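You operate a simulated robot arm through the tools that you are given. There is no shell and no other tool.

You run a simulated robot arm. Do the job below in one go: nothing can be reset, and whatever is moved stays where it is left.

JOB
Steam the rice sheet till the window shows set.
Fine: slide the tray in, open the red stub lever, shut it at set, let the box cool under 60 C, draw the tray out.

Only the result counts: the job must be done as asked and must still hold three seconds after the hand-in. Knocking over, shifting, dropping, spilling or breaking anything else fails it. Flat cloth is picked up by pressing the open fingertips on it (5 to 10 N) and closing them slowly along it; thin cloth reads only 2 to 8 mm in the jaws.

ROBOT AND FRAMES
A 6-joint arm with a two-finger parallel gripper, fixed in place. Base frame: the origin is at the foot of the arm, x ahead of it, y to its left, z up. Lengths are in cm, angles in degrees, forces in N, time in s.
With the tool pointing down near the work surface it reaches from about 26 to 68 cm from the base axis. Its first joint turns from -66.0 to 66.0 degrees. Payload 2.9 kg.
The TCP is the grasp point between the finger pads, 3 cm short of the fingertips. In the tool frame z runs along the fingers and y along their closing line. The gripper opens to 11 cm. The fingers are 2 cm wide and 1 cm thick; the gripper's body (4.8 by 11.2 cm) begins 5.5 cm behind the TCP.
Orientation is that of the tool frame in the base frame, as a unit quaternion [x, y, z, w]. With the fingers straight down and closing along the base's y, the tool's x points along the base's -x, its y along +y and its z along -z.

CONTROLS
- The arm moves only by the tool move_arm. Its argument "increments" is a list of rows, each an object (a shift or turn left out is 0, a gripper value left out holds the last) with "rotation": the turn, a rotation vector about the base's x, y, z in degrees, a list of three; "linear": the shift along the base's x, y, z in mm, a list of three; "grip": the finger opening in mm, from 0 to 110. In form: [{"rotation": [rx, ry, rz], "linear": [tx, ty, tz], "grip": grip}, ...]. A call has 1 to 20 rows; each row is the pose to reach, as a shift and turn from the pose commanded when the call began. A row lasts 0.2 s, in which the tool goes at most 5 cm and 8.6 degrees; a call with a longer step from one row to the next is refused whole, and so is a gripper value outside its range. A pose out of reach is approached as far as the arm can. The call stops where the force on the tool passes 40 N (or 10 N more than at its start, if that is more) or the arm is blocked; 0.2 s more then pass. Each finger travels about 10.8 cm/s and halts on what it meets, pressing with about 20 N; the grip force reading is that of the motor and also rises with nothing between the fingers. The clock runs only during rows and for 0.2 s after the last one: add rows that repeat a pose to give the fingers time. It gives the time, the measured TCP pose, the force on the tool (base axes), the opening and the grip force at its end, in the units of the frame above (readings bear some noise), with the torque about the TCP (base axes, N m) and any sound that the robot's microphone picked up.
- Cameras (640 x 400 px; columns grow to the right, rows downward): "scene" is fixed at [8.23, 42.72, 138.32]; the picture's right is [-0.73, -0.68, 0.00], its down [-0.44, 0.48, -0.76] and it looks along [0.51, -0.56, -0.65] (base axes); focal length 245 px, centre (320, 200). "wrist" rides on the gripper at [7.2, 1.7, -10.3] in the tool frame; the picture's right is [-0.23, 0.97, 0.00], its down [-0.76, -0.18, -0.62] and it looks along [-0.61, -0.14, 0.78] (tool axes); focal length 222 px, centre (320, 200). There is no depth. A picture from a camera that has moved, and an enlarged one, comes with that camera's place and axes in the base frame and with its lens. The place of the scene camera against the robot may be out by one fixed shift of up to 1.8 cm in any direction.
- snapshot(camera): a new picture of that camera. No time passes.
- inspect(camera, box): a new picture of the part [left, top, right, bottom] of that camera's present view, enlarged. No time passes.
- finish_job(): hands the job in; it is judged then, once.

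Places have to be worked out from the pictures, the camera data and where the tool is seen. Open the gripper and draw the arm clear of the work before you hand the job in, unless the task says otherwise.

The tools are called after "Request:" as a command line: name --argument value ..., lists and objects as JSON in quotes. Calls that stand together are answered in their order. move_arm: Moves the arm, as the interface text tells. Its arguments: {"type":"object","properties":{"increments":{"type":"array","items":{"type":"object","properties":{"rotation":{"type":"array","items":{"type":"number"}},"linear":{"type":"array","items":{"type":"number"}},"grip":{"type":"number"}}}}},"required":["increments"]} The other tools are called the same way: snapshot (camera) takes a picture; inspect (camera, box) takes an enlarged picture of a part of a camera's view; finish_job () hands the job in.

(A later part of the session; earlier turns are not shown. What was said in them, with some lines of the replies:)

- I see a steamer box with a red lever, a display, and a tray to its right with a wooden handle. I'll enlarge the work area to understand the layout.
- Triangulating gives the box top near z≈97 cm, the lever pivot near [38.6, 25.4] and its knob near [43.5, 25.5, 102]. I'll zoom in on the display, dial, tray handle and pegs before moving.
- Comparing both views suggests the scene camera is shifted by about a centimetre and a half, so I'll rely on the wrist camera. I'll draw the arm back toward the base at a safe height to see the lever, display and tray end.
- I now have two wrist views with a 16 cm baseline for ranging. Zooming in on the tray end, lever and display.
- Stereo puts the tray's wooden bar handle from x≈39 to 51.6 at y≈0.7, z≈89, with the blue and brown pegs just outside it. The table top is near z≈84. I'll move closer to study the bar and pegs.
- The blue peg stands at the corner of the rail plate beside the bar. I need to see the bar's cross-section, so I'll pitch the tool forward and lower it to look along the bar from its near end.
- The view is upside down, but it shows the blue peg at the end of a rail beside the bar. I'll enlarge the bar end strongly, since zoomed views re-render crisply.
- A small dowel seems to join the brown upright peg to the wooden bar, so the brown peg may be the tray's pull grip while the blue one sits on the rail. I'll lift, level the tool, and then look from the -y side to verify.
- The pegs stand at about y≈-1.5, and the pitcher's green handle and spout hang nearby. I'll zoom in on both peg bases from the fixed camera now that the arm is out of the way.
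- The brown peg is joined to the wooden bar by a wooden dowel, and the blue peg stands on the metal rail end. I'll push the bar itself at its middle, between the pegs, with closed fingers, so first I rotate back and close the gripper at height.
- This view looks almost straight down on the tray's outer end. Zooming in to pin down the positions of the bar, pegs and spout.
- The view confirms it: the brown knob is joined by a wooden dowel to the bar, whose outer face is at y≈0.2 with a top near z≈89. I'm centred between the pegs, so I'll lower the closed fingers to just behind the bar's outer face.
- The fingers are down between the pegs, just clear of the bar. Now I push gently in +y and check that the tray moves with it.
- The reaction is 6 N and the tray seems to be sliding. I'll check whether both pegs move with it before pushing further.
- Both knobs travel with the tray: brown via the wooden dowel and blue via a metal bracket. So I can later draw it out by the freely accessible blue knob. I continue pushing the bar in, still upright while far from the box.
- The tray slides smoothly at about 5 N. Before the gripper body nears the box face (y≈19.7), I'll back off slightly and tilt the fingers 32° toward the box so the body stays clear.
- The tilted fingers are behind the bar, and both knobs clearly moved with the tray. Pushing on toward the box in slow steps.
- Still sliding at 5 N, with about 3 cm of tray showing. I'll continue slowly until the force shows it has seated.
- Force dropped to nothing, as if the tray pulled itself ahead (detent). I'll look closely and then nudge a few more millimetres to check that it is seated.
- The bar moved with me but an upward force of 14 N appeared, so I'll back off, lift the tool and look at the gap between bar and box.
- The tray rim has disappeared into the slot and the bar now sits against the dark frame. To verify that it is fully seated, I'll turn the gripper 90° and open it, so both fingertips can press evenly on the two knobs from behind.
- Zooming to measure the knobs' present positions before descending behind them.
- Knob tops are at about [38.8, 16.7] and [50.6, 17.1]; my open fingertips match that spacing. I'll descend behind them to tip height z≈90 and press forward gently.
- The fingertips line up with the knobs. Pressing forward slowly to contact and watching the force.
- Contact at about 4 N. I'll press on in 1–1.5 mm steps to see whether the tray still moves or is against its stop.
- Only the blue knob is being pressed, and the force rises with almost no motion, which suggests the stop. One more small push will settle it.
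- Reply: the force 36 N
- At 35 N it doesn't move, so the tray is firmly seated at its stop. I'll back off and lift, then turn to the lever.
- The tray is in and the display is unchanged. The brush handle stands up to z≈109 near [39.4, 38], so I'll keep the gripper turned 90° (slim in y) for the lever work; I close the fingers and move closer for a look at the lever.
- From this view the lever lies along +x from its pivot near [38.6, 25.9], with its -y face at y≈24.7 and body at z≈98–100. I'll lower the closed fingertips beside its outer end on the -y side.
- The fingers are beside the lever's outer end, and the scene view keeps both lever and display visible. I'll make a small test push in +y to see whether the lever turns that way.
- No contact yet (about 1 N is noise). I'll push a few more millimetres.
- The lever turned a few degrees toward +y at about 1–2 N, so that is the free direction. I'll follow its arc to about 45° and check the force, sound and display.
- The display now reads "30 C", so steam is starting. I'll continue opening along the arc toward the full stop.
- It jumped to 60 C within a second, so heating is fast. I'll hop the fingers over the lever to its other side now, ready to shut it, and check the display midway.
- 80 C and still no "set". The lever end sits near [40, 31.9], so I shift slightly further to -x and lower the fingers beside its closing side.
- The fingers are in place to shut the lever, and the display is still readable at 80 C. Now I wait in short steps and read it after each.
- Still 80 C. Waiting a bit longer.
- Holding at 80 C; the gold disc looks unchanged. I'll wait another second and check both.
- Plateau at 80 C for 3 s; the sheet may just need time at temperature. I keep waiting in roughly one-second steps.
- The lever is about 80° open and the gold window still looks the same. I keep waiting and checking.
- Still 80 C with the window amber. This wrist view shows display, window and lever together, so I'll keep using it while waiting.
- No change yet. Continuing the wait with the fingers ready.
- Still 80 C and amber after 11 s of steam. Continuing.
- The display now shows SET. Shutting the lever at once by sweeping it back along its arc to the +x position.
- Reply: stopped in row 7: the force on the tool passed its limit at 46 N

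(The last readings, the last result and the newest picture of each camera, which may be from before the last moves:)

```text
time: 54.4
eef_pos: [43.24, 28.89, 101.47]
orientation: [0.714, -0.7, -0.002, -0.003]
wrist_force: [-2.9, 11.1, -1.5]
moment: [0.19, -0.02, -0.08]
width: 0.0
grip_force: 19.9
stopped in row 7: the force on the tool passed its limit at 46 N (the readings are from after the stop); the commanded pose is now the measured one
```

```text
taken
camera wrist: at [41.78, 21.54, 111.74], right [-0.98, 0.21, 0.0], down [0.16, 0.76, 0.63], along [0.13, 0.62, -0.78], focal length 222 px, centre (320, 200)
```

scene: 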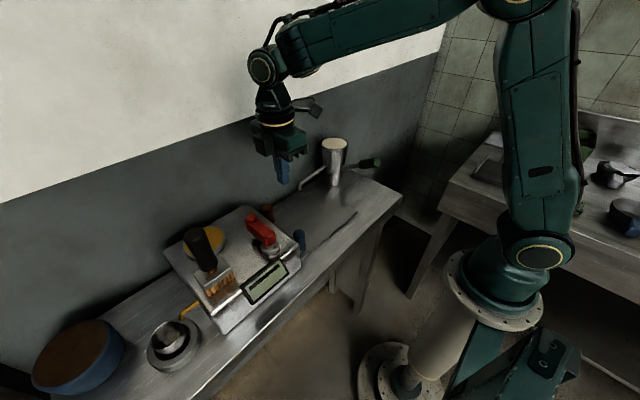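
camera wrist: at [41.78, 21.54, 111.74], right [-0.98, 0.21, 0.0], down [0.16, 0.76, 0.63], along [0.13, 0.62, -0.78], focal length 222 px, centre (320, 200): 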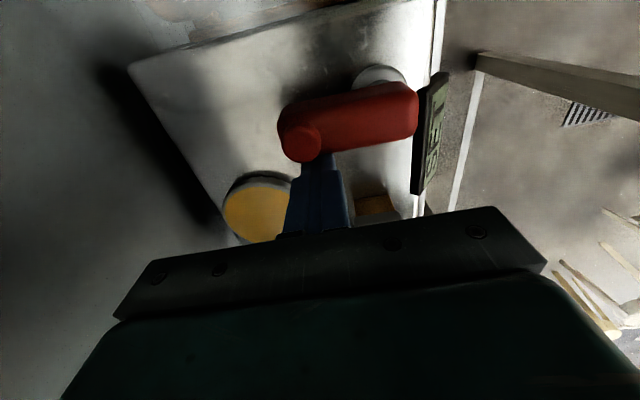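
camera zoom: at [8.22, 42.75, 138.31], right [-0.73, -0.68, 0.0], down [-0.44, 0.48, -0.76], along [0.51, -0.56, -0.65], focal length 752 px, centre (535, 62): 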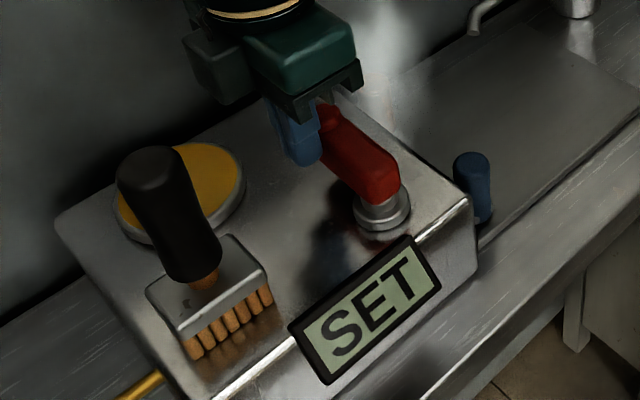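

The lever hit its closed stop (46 N peak, then 11 N) and lies along +x again. I back away from it, lift clear, and check lever and display.

Request:
move_arm --increments '[{"linear": [0, 6, 0]}, {"linear": [0, 9, 10]}, {"linear": [0, 9, 45]}, {"linear": [0, 9, 80]}]'

Request:
inspect --camera "scene" --box '[200, 190, 320, 310]'

```text
time: 55.4
eef_pos: [43.26, 29.38, 109.46]
orientation: [0.714, -0.701, -0.002, -0.003]
wrist_force: [0.1, 0.0, -0.8]
moment: [0.01, 0.0, 0.05]
width: 0.0
grip_force: 20.3
```

```text
3.33 times, centred on (260, 250) of scene
camera zoom: at [8.22, 42.72, 138.32], right [-0.73, -0.68, 0.0], down [-0.44, 0.48, -0.76], along [0.51, -0.56, -0.65], focal length 815 px, centre (520, 33)
```

zoom: 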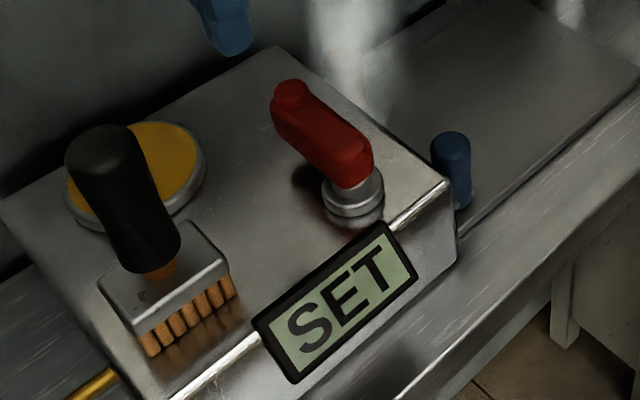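

The lever is exactly back in its original closed position and the display holds SET. While the box cools, I'll move away from the brush, rotate the gripper back and open it, hovering near the blue knob.

Request:
move_arm --increments '[{"linear": [0, -40, 0]}, {"linear": [-5, -80, 0]}, {"rotation": [0, 0, -8], "linear": [-10, -115, 0]}, {"rotation": [0, 0, -16], "linear": [-15, -125, 0]}, {"rotation": [0, 0, -24], "linear": [-20, -125, 0]}, {"rotation": [0, 0, -32], "linear": [-25, -125, 0], "grip": 60}, {"rotation": [0, 0, -40], "linear": [-30, -125, 0]}, {"rotation": [0, 0, -48], "linear": [-35, -125, 0]}, {"rotation": [0, 0, -56], "linear": [-40, -125, 0]}, {"rotation": [0, 0, -64], "linear": [-44, -125, 0]}, {"rotation": [0, 0, -72], "linear": [-44, -125, 0]}, {"rotation": [0, 0, -80], "linear": [-44, -125, 0]}, {"rotation": [0, 0, -88], "linear": [-44, -125, 0]}, {"rotation": [0, 0, -91], "linear": [-44, -125, 0]}, {"rotation": [0, 0, -91], "linear": [-44, -125, 0]}]'

Request:
inspect --camera "scene" --box '[200, 190, 320, 310]'

Request:
snapshot --camera "wrist"

```text
time: 58.6
eef_pos: [38.77, 17.15, 109.45]
orientation: [0.001, 1.0, -0.002, 0.004]
wrist_force: [0.1, 0.5, 0.6]
moment: [-0.01, 0.02, 0.01]
width: 6.0
grip_force: 0.0
```

```text
3.33 times, centred on (260, 250) of scene
camera zoom: at [8.23, 42.72, 138.32], right [-0.73, -0.68, 0.0], down [-0.44, 0.48, -0.76], along [0.51, -0.56, -0.65], focal length 815 px, centre (520, 33)
```

zoom: 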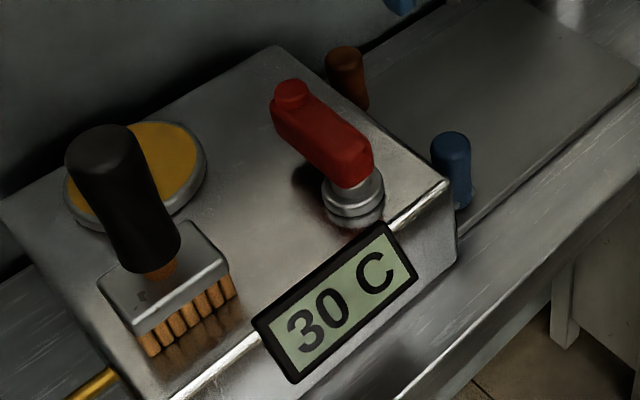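

```text
taken
camera wrist: at [31.67, 18.9, 119.71], right [0.23, 0.97, 0.0], down [0.76, -0.18, 0.63], along [0.61, -0.14, -0.78], focal length 222 px, centre (320, 200)
```

wrist: 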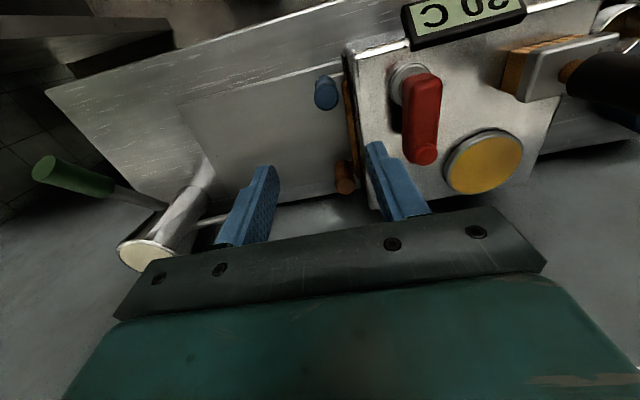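

The display now reads 30 C, already under 60. I'll locate the blue knob precisely for gripping.

Request:
inspect --camera "wrist" --box '[290, 50, 400, 210]'

Request:
inspect --camera "scene" --box '[255, 195, 335, 265]'

```text
2.50 times, centred on (345, 130) of wrist
camera zoom: at [31.67, 18.9, 119.71], right [0.23, 0.97, 0.0], down [0.76, -0.18, 0.63], along [0.61, -0.14, -0.78], focal length 555 px, centre (258, 375)
```

zoom: 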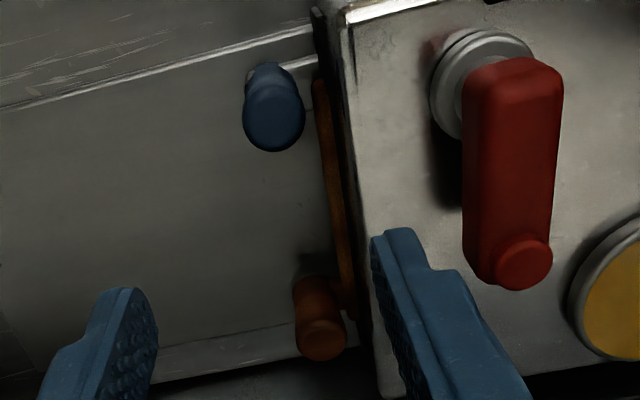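

```text
5.71 times, centred on (295, 230) of scene
camera zoom: at [8.23, 42.72, 138.32], right [-0.73, -0.68, 0.0], down [-0.44, 0.48, -0.76], along [0.51, -0.56, -0.65], focal length 1398 px, centre (463, 29)
```

zoom: 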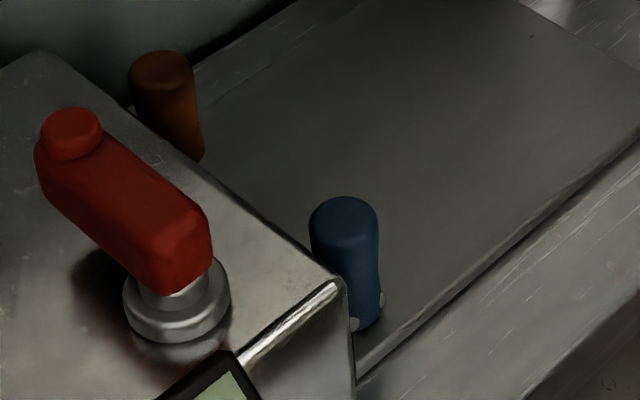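

The blue knob is at about [38.3, 18.0], top z≈92.7, roughly 2.8 cm across; the box face is near y≈21.3. I'll yaw the gripper 60° so the fingers fit between knob and box and the camera avoids the pitcher handle later, and lower to just above the knob.

Request:
move_arm --increments '[{"rotation": [0, 0, 8], "linear": [-5, 6, 0], "grip": 48}, {"rotation": [0, 0, 16], "linear": [-5, 6, 0]}, {"rotation": [0, 0, 24], "linear": [-5, 6, 0]}, {"rotation": [0, 0, 32], "linear": [-5, 6, -10]}, {"rotation": [0, 0, 40], "linear": [-5, 6, -30]}, {"rotation": [0, 0, 48], "linear": [-5, 6, -60]}, {"rotation": [0, 0, 56], "linear": [-5, 6, -90]}, {"rotation": [0, 0, 60], "linear": [-5, 6, -115]}, {"rotation": [0, 0, 60], "linear": [-5, 6, -115]}]'

Request:
snapshot --camera "wrist"

Request:
inspect --camera "scene" --box '[220, 170, 360, 310]'

```text
time: 60.6
eef_pos: [38.27, 17.7, 97.91]
orientation: [-0.501, 0.865, 0.001, 0.004]
wrist_force: [0.7, -0.5, -0.5]
moment: [-0.01, -0.03, -0.01]
width: 4.8
grip_force: 0.2
```

```text
taken
camera wrist: at [33.4, 12.19, 108.19], right [-0.73, 0.68, 0.0], down [0.53, 0.57, 0.63], along [0.43, 0.46, -0.78], focal length 222 px, centre (320, 200)
```

wrist: 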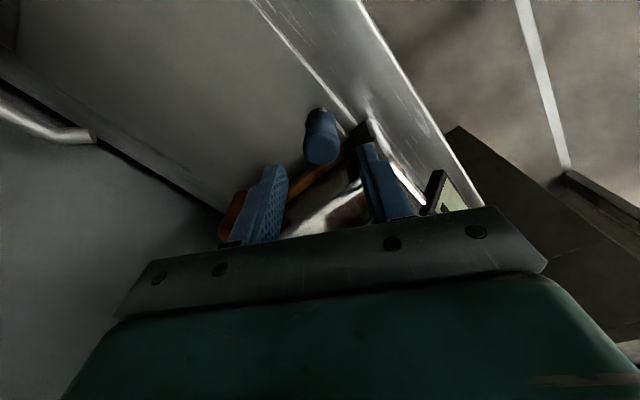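

```text
2.86 times, centred on (290, 240) of scene
camera zoom: at [8.23, 42.72, 138.32], right [-0.73, -0.68, 0.0], down [-0.44, 0.48, -0.76], along [0.51, -0.56, -0.65], focal length 699 px, centre (406, 86)
```

zoom: 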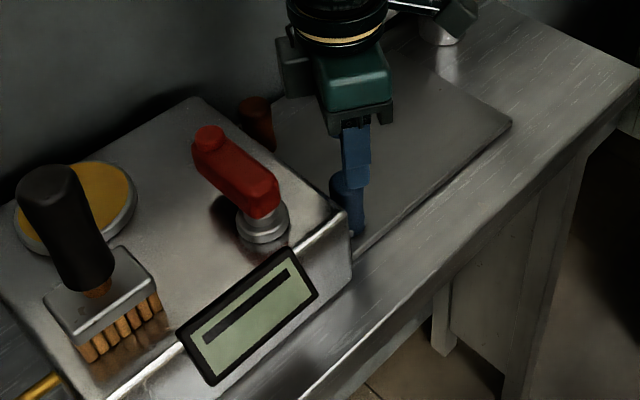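

The display is back to its idle dash, so the box is cool. The knob at about [38.5, 17.8] sits centred between the fingers; I'll descend to tip height ≈89.8 around it.

Request:
move_arm --increments '[{"linear": [2, 0, -15]}, {"linear": [2, 0, -30]}, {"linear": [2, 0, -42]}, {"linear": [2, 0, -51]}, {"linear": [2, 0, -51]}]'

Request:
snapshot --camera "wrist"

Request:
inspect --camera "scene" --box '[255, 180, 335, 260]'

```text
time: 61.8
eef_pos: [38.63, 17.61, 92.66]
orientation: [-0.5, 0.866, 0.001, 0.003]
wrist_force: [0.4, 0.0, -0.4]
moment: [-0.01, -0.01, -0.01]
width: 4.78
grip_force: 0.2
```

```text
taken
camera wrist: at [33.62, 12.23, 103.03], right [-0.73, 0.68, 0.0], down [0.53, 0.57, 0.63], along [0.43, 0.46, -0.78], focal length 222 px, centre (320, 200)
```

wrist: 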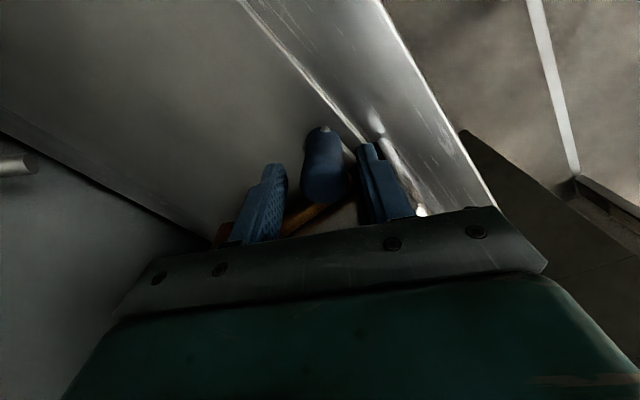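

```text
5.00 times, centred on (295, 220) of scene
camera zoom: at [8.23, 42.72, 138.32], right [-0.73, -0.68, 0.0], down [-0.44, 0.48, -0.76], along [0.51, -0.56, -0.65], focal length 1223 px, centre (445, 100)
```

zoom: 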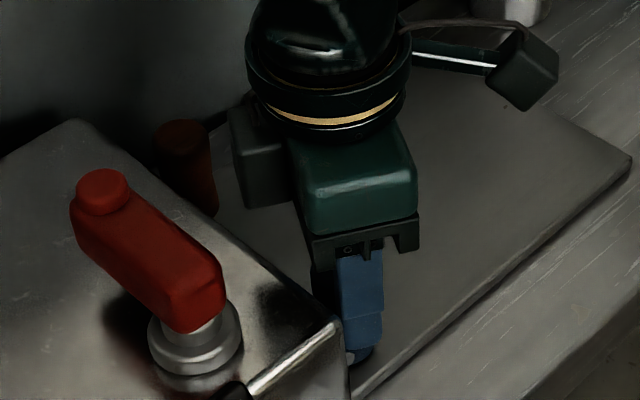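

The knob is between the fingers with no contact force. Closing the gripper on it.

Request:
move_arm --increments '[{"grip": 36}, {"grip": 28}, {"grip": 20}, {"grip": 14}, {"grip": 14}]'

Request:
inspect --camera "wrist" --box '[220, 90, 440, 240]'

```text
time: 63.0
eef_pos: [38.5, 17.65, 92.62]
orientation: [-0.501, 0.866, 0.002, 0.001]
wrist_force: [-23.7, 4.3, 3.2]
moment: [0.23, -0.49, 0.29]
width: 2.84
grip_force: 45.4
```

```text
2.67 times, centred on (330, 165) of wrist
camera zoom: at [33.49, 12.25, 103.05], right [-0.73, 0.68, 0.0], down [0.53, 0.57, 0.63], along [0.43, 0.46, -0.78], focal length 592 px, centre (293, 293)
```

zoom: 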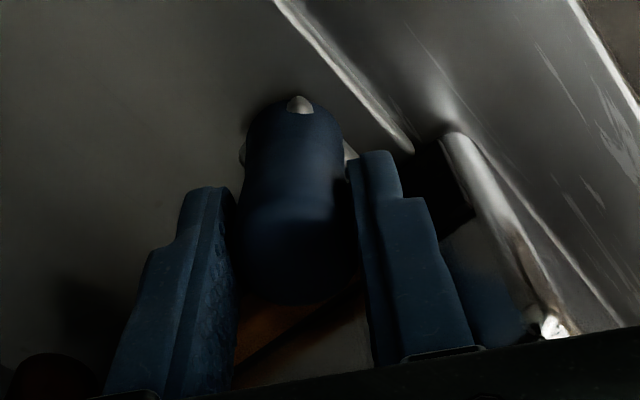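

Gripped at 2.84 cm, with a 24 N side load because I'm about 2 mm off-centre in x. I'll shift to relieve it before pulling.

Request:
move_arm --increments '[{"linear": [-1, 0.3, 0]}, {"linear": [-2, 0.5, 0]}]'

```text
time: 63.6
eef_pos: [38.45, 17.6, 92.68]
orientation: [-0.499, 0.866, 0.0, 0.003]
wrist_force: [-2.4, 1.3, -17.0]
moment: [-0.1, 1.03, 0.21]
width: 2.82
grip_force: 45.1
```

The side load is gone but the tool is lifting slightly on the flared knob (17 N). I'll ease down 1.5 mm to unload it.

Request:
move_arm --increments '[{"linear": [0, 0, -0.8]}, {"linear": [0, 0, -1.5]}]'

```text
time: 64.2
eef_pos: [38.39, 17.69, 92.83]
orientation: [-0.499, 0.867, 0.0, 0.003]
wrist_force: [2.7, -4.1, -8.0]
moment: [-0.94, 1.33, 0.0]
width: 2.84
grip_force: 44.7
```

Loads are small now. I'll draw the tray out slowly along -y, starting with 2.4 cm.

Request:
move_arm --increments '[{"linear": [0, -3, 0]}, {"linear": [0, -7, 0]}, {"linear": [0, -12, 0]}, {"linear": [0, -18, 0]}, {"linear": [0, -24, 0]}]'

Request:
inspect --camera "scene" --box '[220, 170, 360, 290]'

Request:
inspect --camera "wrist" --box '[220, 90, 440, 240]'

```text
time: 65.4
eef_pos: [38.3, 15.48, 92.8]
orientation: [-0.5, 0.866, 0.0, 0.004]
wrist_force: [2.2, 5.2, -12.8]
moment: [1.24, 0.19, 0.11]
width: 2.84
grip_force: 45.3
```

```text
3.33 times, centred on (290, 230) of scene
camera zoom: at [8.25, 42.73, 138.31], right [-0.73, -0.68, 0.0], down [-0.44, 0.48, -0.76], along [0.51, -0.56, -0.65], focal length 815 px, centre (420, 100)
```

zoom: 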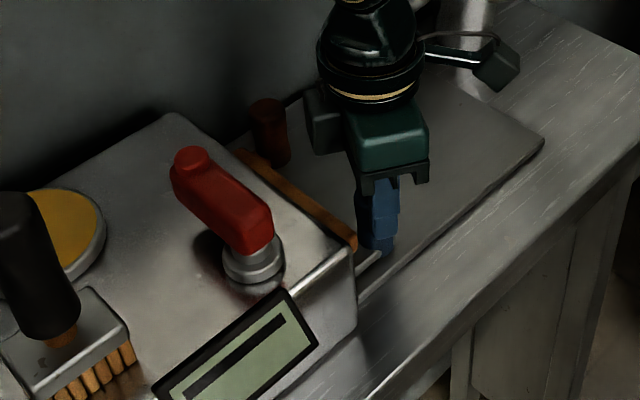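

```text
2.67 times, centred on (330, 165) of wrist
camera zoom: at [33.42, 9.97, 103.03], right [-0.73, 0.68, 0.0], down [0.53, 0.57, 0.63], along [0.43, 0.46, -0.78], focal length 592 px, centre (293, 293)
```

zoom: 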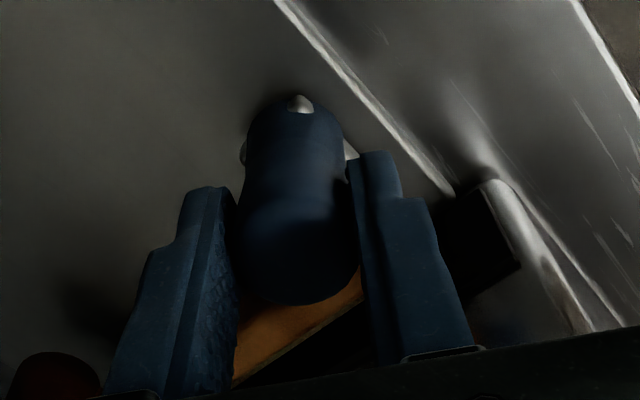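

The tray follows smoothly with bar and brown knob. Continuing to draw it out.

Request:
move_arm --increments '[{"linear": [0, -6, -0.8]}, {"linear": [0, -14, -0.8]}, {"linear": [0, -22, -0.8]}, {"linear": [0, -30, -0.8]}, {"linear": [0, -38, -0.8]}, {"linear": [0, -46, -0.8]}, {"linear": [0, -54, -0.8]}, {"linear": [0, -62, -0.8]}, {"linear": [0, -70, -0.8]}, {"linear": [0, -78, -0.8]}, {"linear": [0, -86, -0.8]}, {"linear": [0, -94, -0.8]}]'

Request:
inspect --camera "scene" --box '[220, 130, 380, 270]'

```text
time: 68.0
eef_pos: [38.34, 5.94, 92.69]
orientation: [-0.5, 0.866, 0.001, 0.003]
wrist_force: [9.7, 4.3, 15.3]
moment: [0.64, 0.35, 0.02]
width: 2.81
grip_force: 45.1
```

```text
2.86 times, centred on (300, 200) of scene
camera zoom: at [8.23, 42.72, 138.32], right [-0.73, -0.68, 0.0], down [-0.44, 0.48, -0.76], along [0.51, -0.56, -0.65], focal length 699 px, centre (377, 200)
```

zoom: 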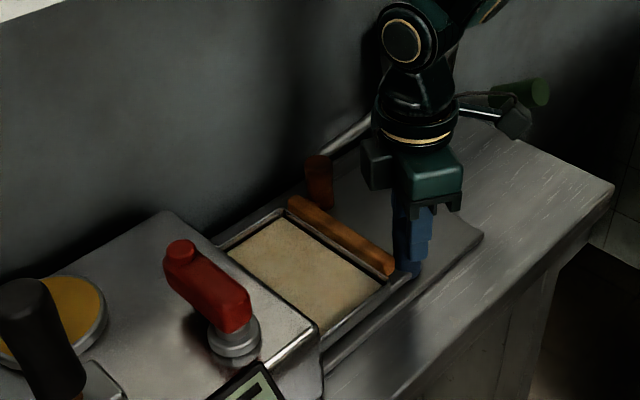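

About 60% out, and the sheet is visible again. I continue with a slight z correction, slowing toward the original position.

Request:
move_arm --increments '[{"linear": [-0.5, -6, 1]}, {"linear": [-0.5, -14, 1]}, {"linear": [-0.5, -22, 1]}, {"linear": [-0.5, -30, 1]}, {"linear": [-0.5, -38, 1]}, {"linear": [-0.5, -46, 1]}, {"linear": [-0.5, -52, 1]}, {"linear": [-0.5, -58, 1]}]'

Request:
inspect --camera "scene" --box '[230, 120, 390, 250]'

Request:
snapshot --camera "wrist"

```text
time: 69.8
eef_pos: [38.21, 0.21, 92.66]
orientation: [-0.501, 0.866, 0.001, 0.005]
wrist_force: [28.2, 5.1, -27.0]
moment: [0.58, 0.35, 0.0]
width: 2.83
grip_force: 44.7
```

```text
3.08 times, centred on (310, 185) of scene
camera zoom: at [8.33, 42.73, 138.31], right [-0.73, -0.68, 0.0], down [-0.44, 0.48, -0.76], along [0.51, -0.56, -0.65], focal length 752 px, centre (351, 246)
```

zoom: 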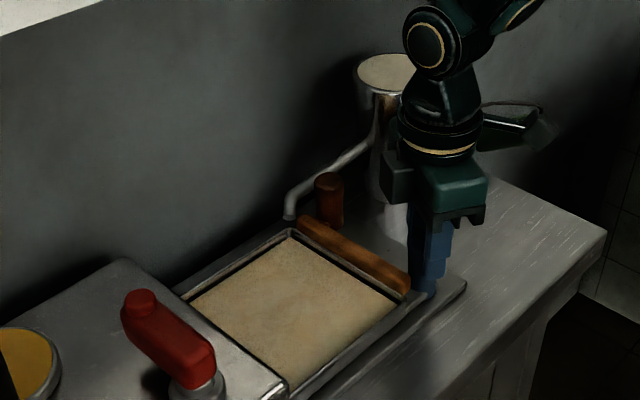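

```text
taken
camera wrist: at [33.38, -5.18, 102.98], right [-0.73, 0.68, 0.0], down [0.53, 0.57, 0.63], along [0.43, 0.46, -0.78], focal length 222 px, centre (320, 200)
```

wrist: 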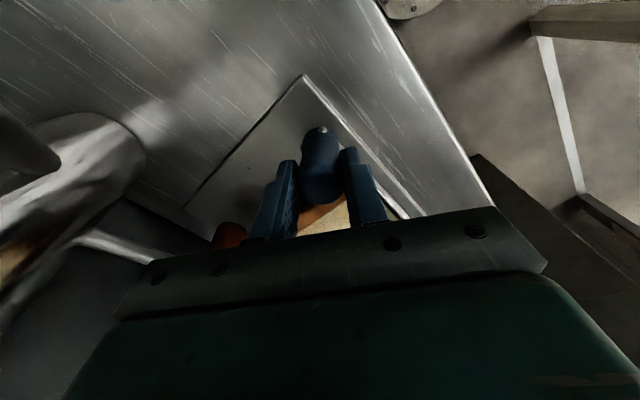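

Nearly out; side and lift loads have grown because the tray's path drifts slightly in +x. I relieve those loads first.

Request:
move_arm --increments '[{"linear": [1, 0, -0.8]}, {"linear": [2, 0, -1.5]}]'

```text
time: 70.4
eef_pos: [38.38, 0.23, 92.76]
orientation: [-0.501, 0.866, 0.002, 0.003]
wrist_force: [-4.9, 4.4, 15.6]
moment: [0.87, -1.15, 0.15]
width: 2.81
grip_force: 45.4
```

Loads are small again. Drawing the last 1.8 cm out in small steps, watching for a stop.

Request:
move_arm --increments '[{"linear": [0, -3, 0.6]}, {"linear": [0, -7, 0.6]}, {"linear": [0, -11, 0.6]}, {"linear": [0, -14, 0.6]}, {"linear": [0, -17, 0.6]}]'

Request:
inspect --camera "scene" --box '[230, 130, 390, 250]'

```text
time: 71.5
eef_pos: [38.23, -1.34, 92.77]
orientation: [-0.5, 0.866, 0.001, 0.002]
wrist_force: [-6.8, -0.3, 6.0]
moment: [0.23, -0.67, 0.1]
width: 2.83
grip_force: 45.1
stopped in row 5: the force on the tool passed its limit at 42 N (the readings are from after the stop); the commanded pose is now the measured one
```

```text
3.33 times, centred on (310, 190) of scene
camera zoom: at [8.2, 42.71, 138.32], right [-0.73, -0.68, 0.0], down [-0.44, 0.48, -0.76], along [0.51, -0.56, -0.65], focal length 815 px, centre (353, 233)
```

zoom: 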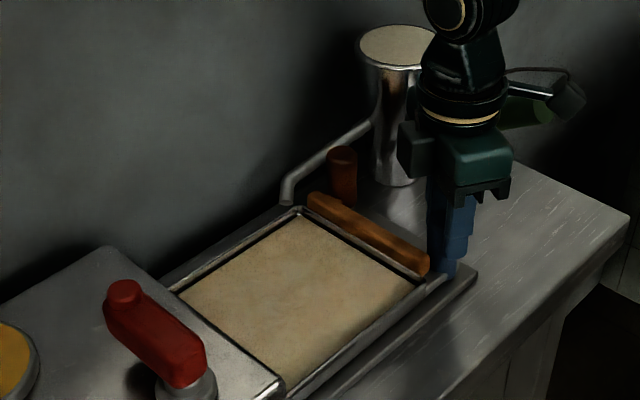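

It stopped with a brief 42 N at y=-1.3, about 0.7 cm short of the tray's original place. I need to see whether that is the tray's end stop or my camera touching the pitcher's green handle.

Request:
inspect --camera "scene" --box '[330, 120, 400, 180]'

Request:
snapshot --camera "wrist"

Request:
inspect --camera "scene" --box '[300, 160, 364, 200]'

```text
6.67 times, centred on (365, 150) of scene
camera zoom: at [8.2, 42.71, 138.32], right [-0.73, -0.68, 0.0], down [-0.44, 0.48, -0.76], along [0.51, -0.56, -0.65], focal length 1630 px, centre (20, 533)
```

zoom: 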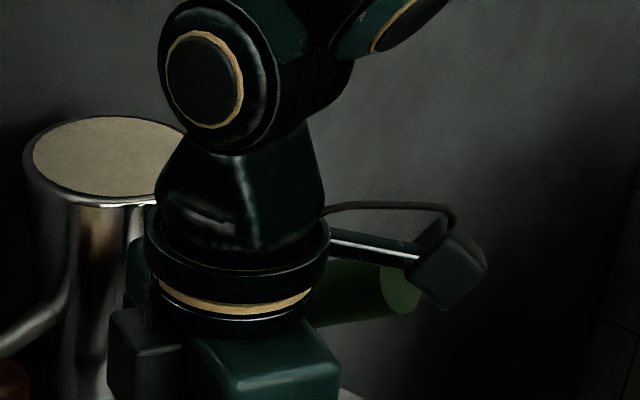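

```text
taken
camera wrist: at [33.45, -6.9, 103.02], right [-0.73, 0.68, 0.0], down [0.53, 0.57, 0.63], along [0.43, 0.46, -0.78], focal length 222 px, centre (320, 200)
```

wrist: 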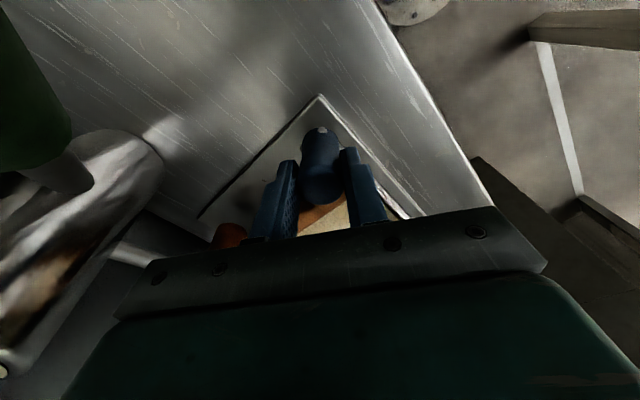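

```text
10.00 times, centred on (332, 180) of scene
camera zoom: at [8.2, 42.71, 138.32], right [-0.73, -0.68, 0.0], down [-0.44, 0.48, -0.76], along [0.51, -0.56, -0.65], focal length 2446 px, centre (200, 400)
```

zoom: 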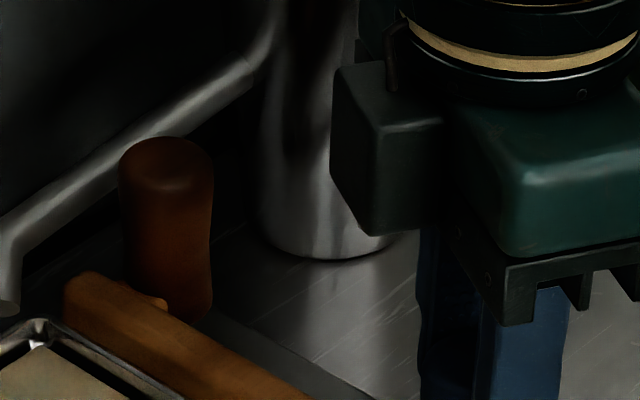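

The pitcher is unmoved and my camera is several centimetres from its handle, so it's not a collision there. I'll try another 3 mm pull to see which direction resists.

Request:
move_arm --increments '[{"linear": [0, -1, 0]}, {"linear": [0, -2, 0]}, {"linear": [0, -3, 0]}]'

```text
time: 72.3
eef_pos: [38.3, -1.78, 92.72]
orientation: [-0.5, 0.866, 0.002, 0.002]
wrist_force: [-13.1, 4.8, 13.1]
moment: [-0.23, -0.47, 0.03]
width: 2.82
grip_force: 45.1
```

It still slides freely (about 5 N drag), so the earlier stop was only side load. I relieve x and z slightly and draw the last few millimetres to the original position.

Request:
move_arm --increments '[{"linear": [-1, 0, 0.8]}, {"linear": [-1, -2, 0.8]}, {"linear": [-1, -4, 0.8]}]'

Request:
inspect --camera "scene" --box '[230, 130, 390, 250]'

```text
time: 73.1
eef_pos: [38.32, -2.12, 92.69]
orientation: [-0.5, 0.866, 0.001, 0.002]
wrist_force: [3.4, 6.1, -4.5]
moment: [0.11, 0.43, 0.05]
width: 2.81
grip_force: 45.4
```

```text
3.33 times, centred on (310, 190) of scene
camera zoom: at [8.24, 42.73, 138.32], right [-0.73, -0.68, 0.0], down [-0.44, 0.48, -0.76], along [0.51, -0.56, -0.65], focal length 815 px, centre (353, 233)
```

zoom: 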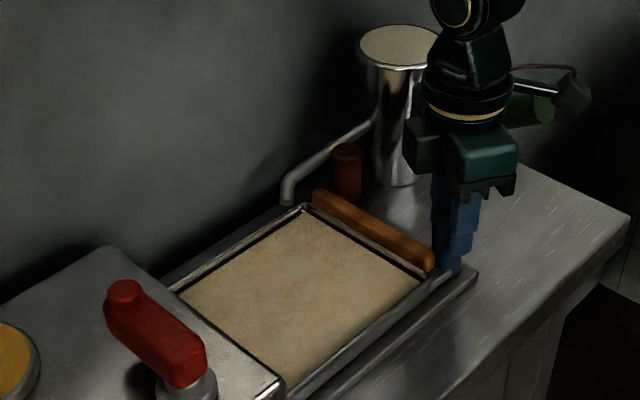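

The tray is now back at its original drawn-out position, with bar and knobs matching the first picture. I release the knob gently and lift straight up.

Request:
move_arm --increments '[{"grip": 33}, {"grip": 40}, {"grip": 48}, {"grip": 48}]'

Request:
move_arm --increments '[{"linear": [0, 0, 10]}, {"linear": [0, 0, 30]}, {"linear": [0, 0, 65]}, {"linear": [0, 0, 105]}, {"linear": [0, 0, 145]}, {"linear": [-10, 0, 180]}, {"linear": [-10, 0, 180]}]'

Request:
snapshot --camera "scene"

Request:
inspect --camera "scene" --box '[140, 120, 420, 340]'

Request:
snapshot --camera "wrist"

```text
time: 74.1
eef_pos: [38.25, -2.11, 92.7]
orientation: [-0.5, 0.866, 0.002, 0.003]
wrist_force: [0.0, -0.5, 0.6]
moment: [0.01, 0.0, 0.03]
width: 4.79
grip_force: 0.0
```

```text
time: 75.7
eef_pos: [37.38, -2.07, 110.87]
orientation: [-0.5, 0.866, 0.001, 0.003]
wrist_force: [-0.7, 0.1, -0.3]
moment: [-0.05, 0.01, -0.03]
width: 4.79
grip_force: 0.1
```

```text
taken
```

scene: 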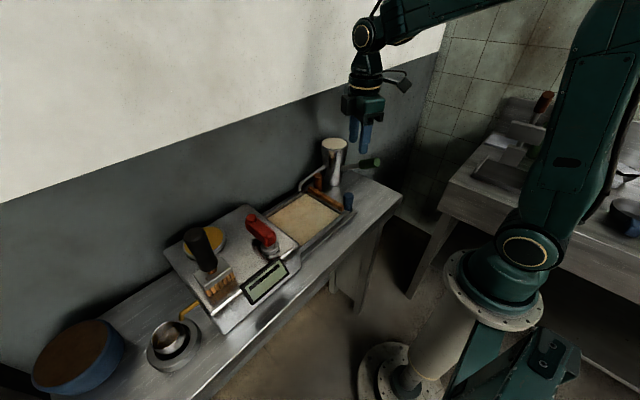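

```text
1.82 times, centred on (280, 230) of scene
camera zoom: at [8.22, 42.72, 138.32], right [-0.73, -0.68, 0.0], down [-0.44, 0.48, -0.76], along [0.51, -0.56, -0.65], focal length 445 px, centre (393, 146)
```

zoom: 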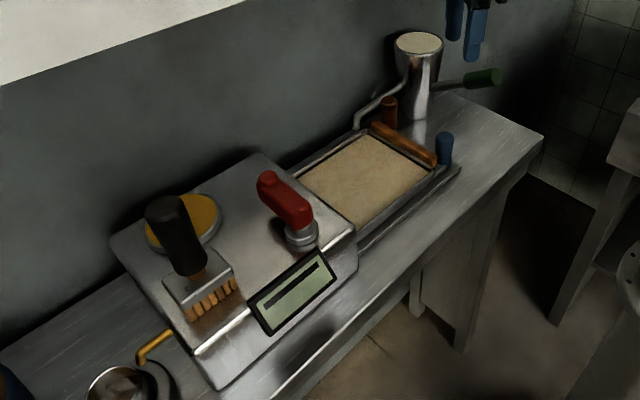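

```text
taken
camera wrist: at [32.51, -7.46, 121.24], right [-0.73, 0.68, 0.0], down [0.53, 0.57, 0.63], along [0.43, 0.46, -0.78], focal length 222 px, centre (320, 200)
```

wrist: 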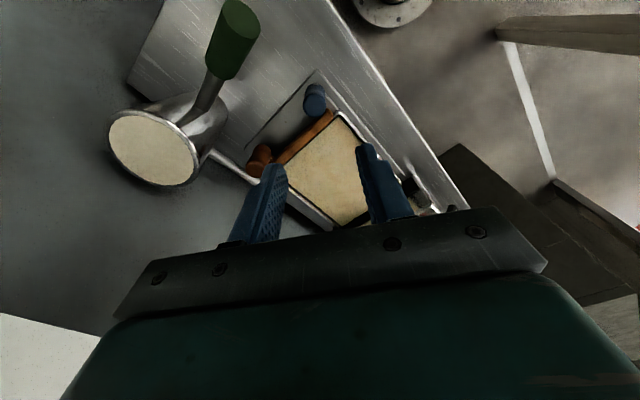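

Everything matches the start: the tray is out, the lever shut, the display idle, and brush and pitcher untouched, while the sheet now looks set. I'll open the gripper fully and draw the arm further clear.

Request:
move_arm --increments '[{"linear": [-10, 10, 30], "grip": 110}, {"linear": [-20, 20, 60]}, {"linear": [-20, 30, 80]}, {"linear": [-20, 30, 80]}, {"linear": [-20, 30, 80]}]'

Request:
inspect --camera "scene" --box '[140, 120, 420, 340]'

Request:
inspect --camera "scene" --box '[240, 205, 300, 260]'

```text
time: 76.9
eef_pos: [35.3, 1.01, 119.01]
orientation: [-0.499, 0.866, 0.001, 0.002]
wrist_force: [-0.4, -0.3, 0.1]
moment: [0.01, -0.03, 0.0]
width: 10.98
grip_force: 0.0
```

```text
1.82 times, centred on (280, 230) of scene
camera zoom: at [8.23, 42.72, 138.32], right [-0.73, -0.68, 0.0], down [-0.44, 0.48, -0.76], along [0.51, -0.56, -0.65], focal length 445 px, centre (393, 146)
```

zoom: 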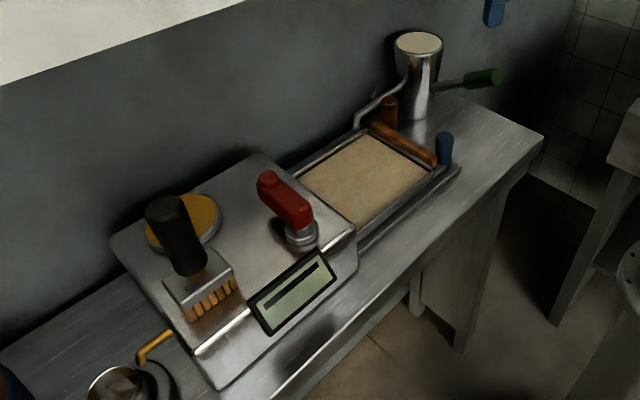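

```text
7.27 times, centred on (270, 232) of scene
camera zoom: at [8.23, 42.72, 138.32], right [-0.73, -0.68, 0.0], down [-0.44, 0.48, -0.76], along [0.51, -0.56, -0.65], focal length 1779 px, centre (684, -36)
```

zoom: 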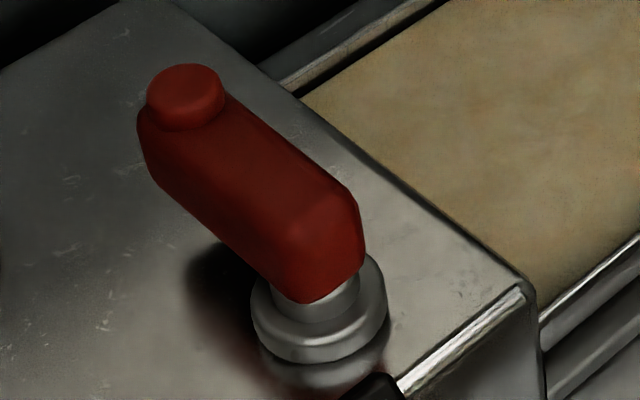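

The lever is exactly in its closed position, the tray with the set sheet is fully out, and the box is cool. The arm is clear and everything else is undisturbed, so I hand the job in.

Request:
finish_job

```text
The job is handed in.
```

The rice sheet was steamed to SET. The tray is drawn back out to where it started, and the job is handed in; no verdict has come back yet.

- **Tray in:** I pushed it in by the wooden bar. It was hard against its stop, not moving under a 35 N push.
- **Steaming:** I opened the red lever to about 80°. The display climbed to 80 C and showed SET about 12 seconds after it first read a temperature. I shut the lever within about two seconds of seeing SET, and it ended back in its original closed position.
- **Cooling:** The display read 30 C, then went back to its idle dash, before I touched the tray again.
- **Tray out:** I drew it out by the blue knob. One pull stopped on a brief 42 N load near the end. The pitcher had not moved, and the tray then slid freely the rest of the way.

In the last pictures the brush, pitcher and other items are where they were. The gripper is open and the arm is clear of the bench.
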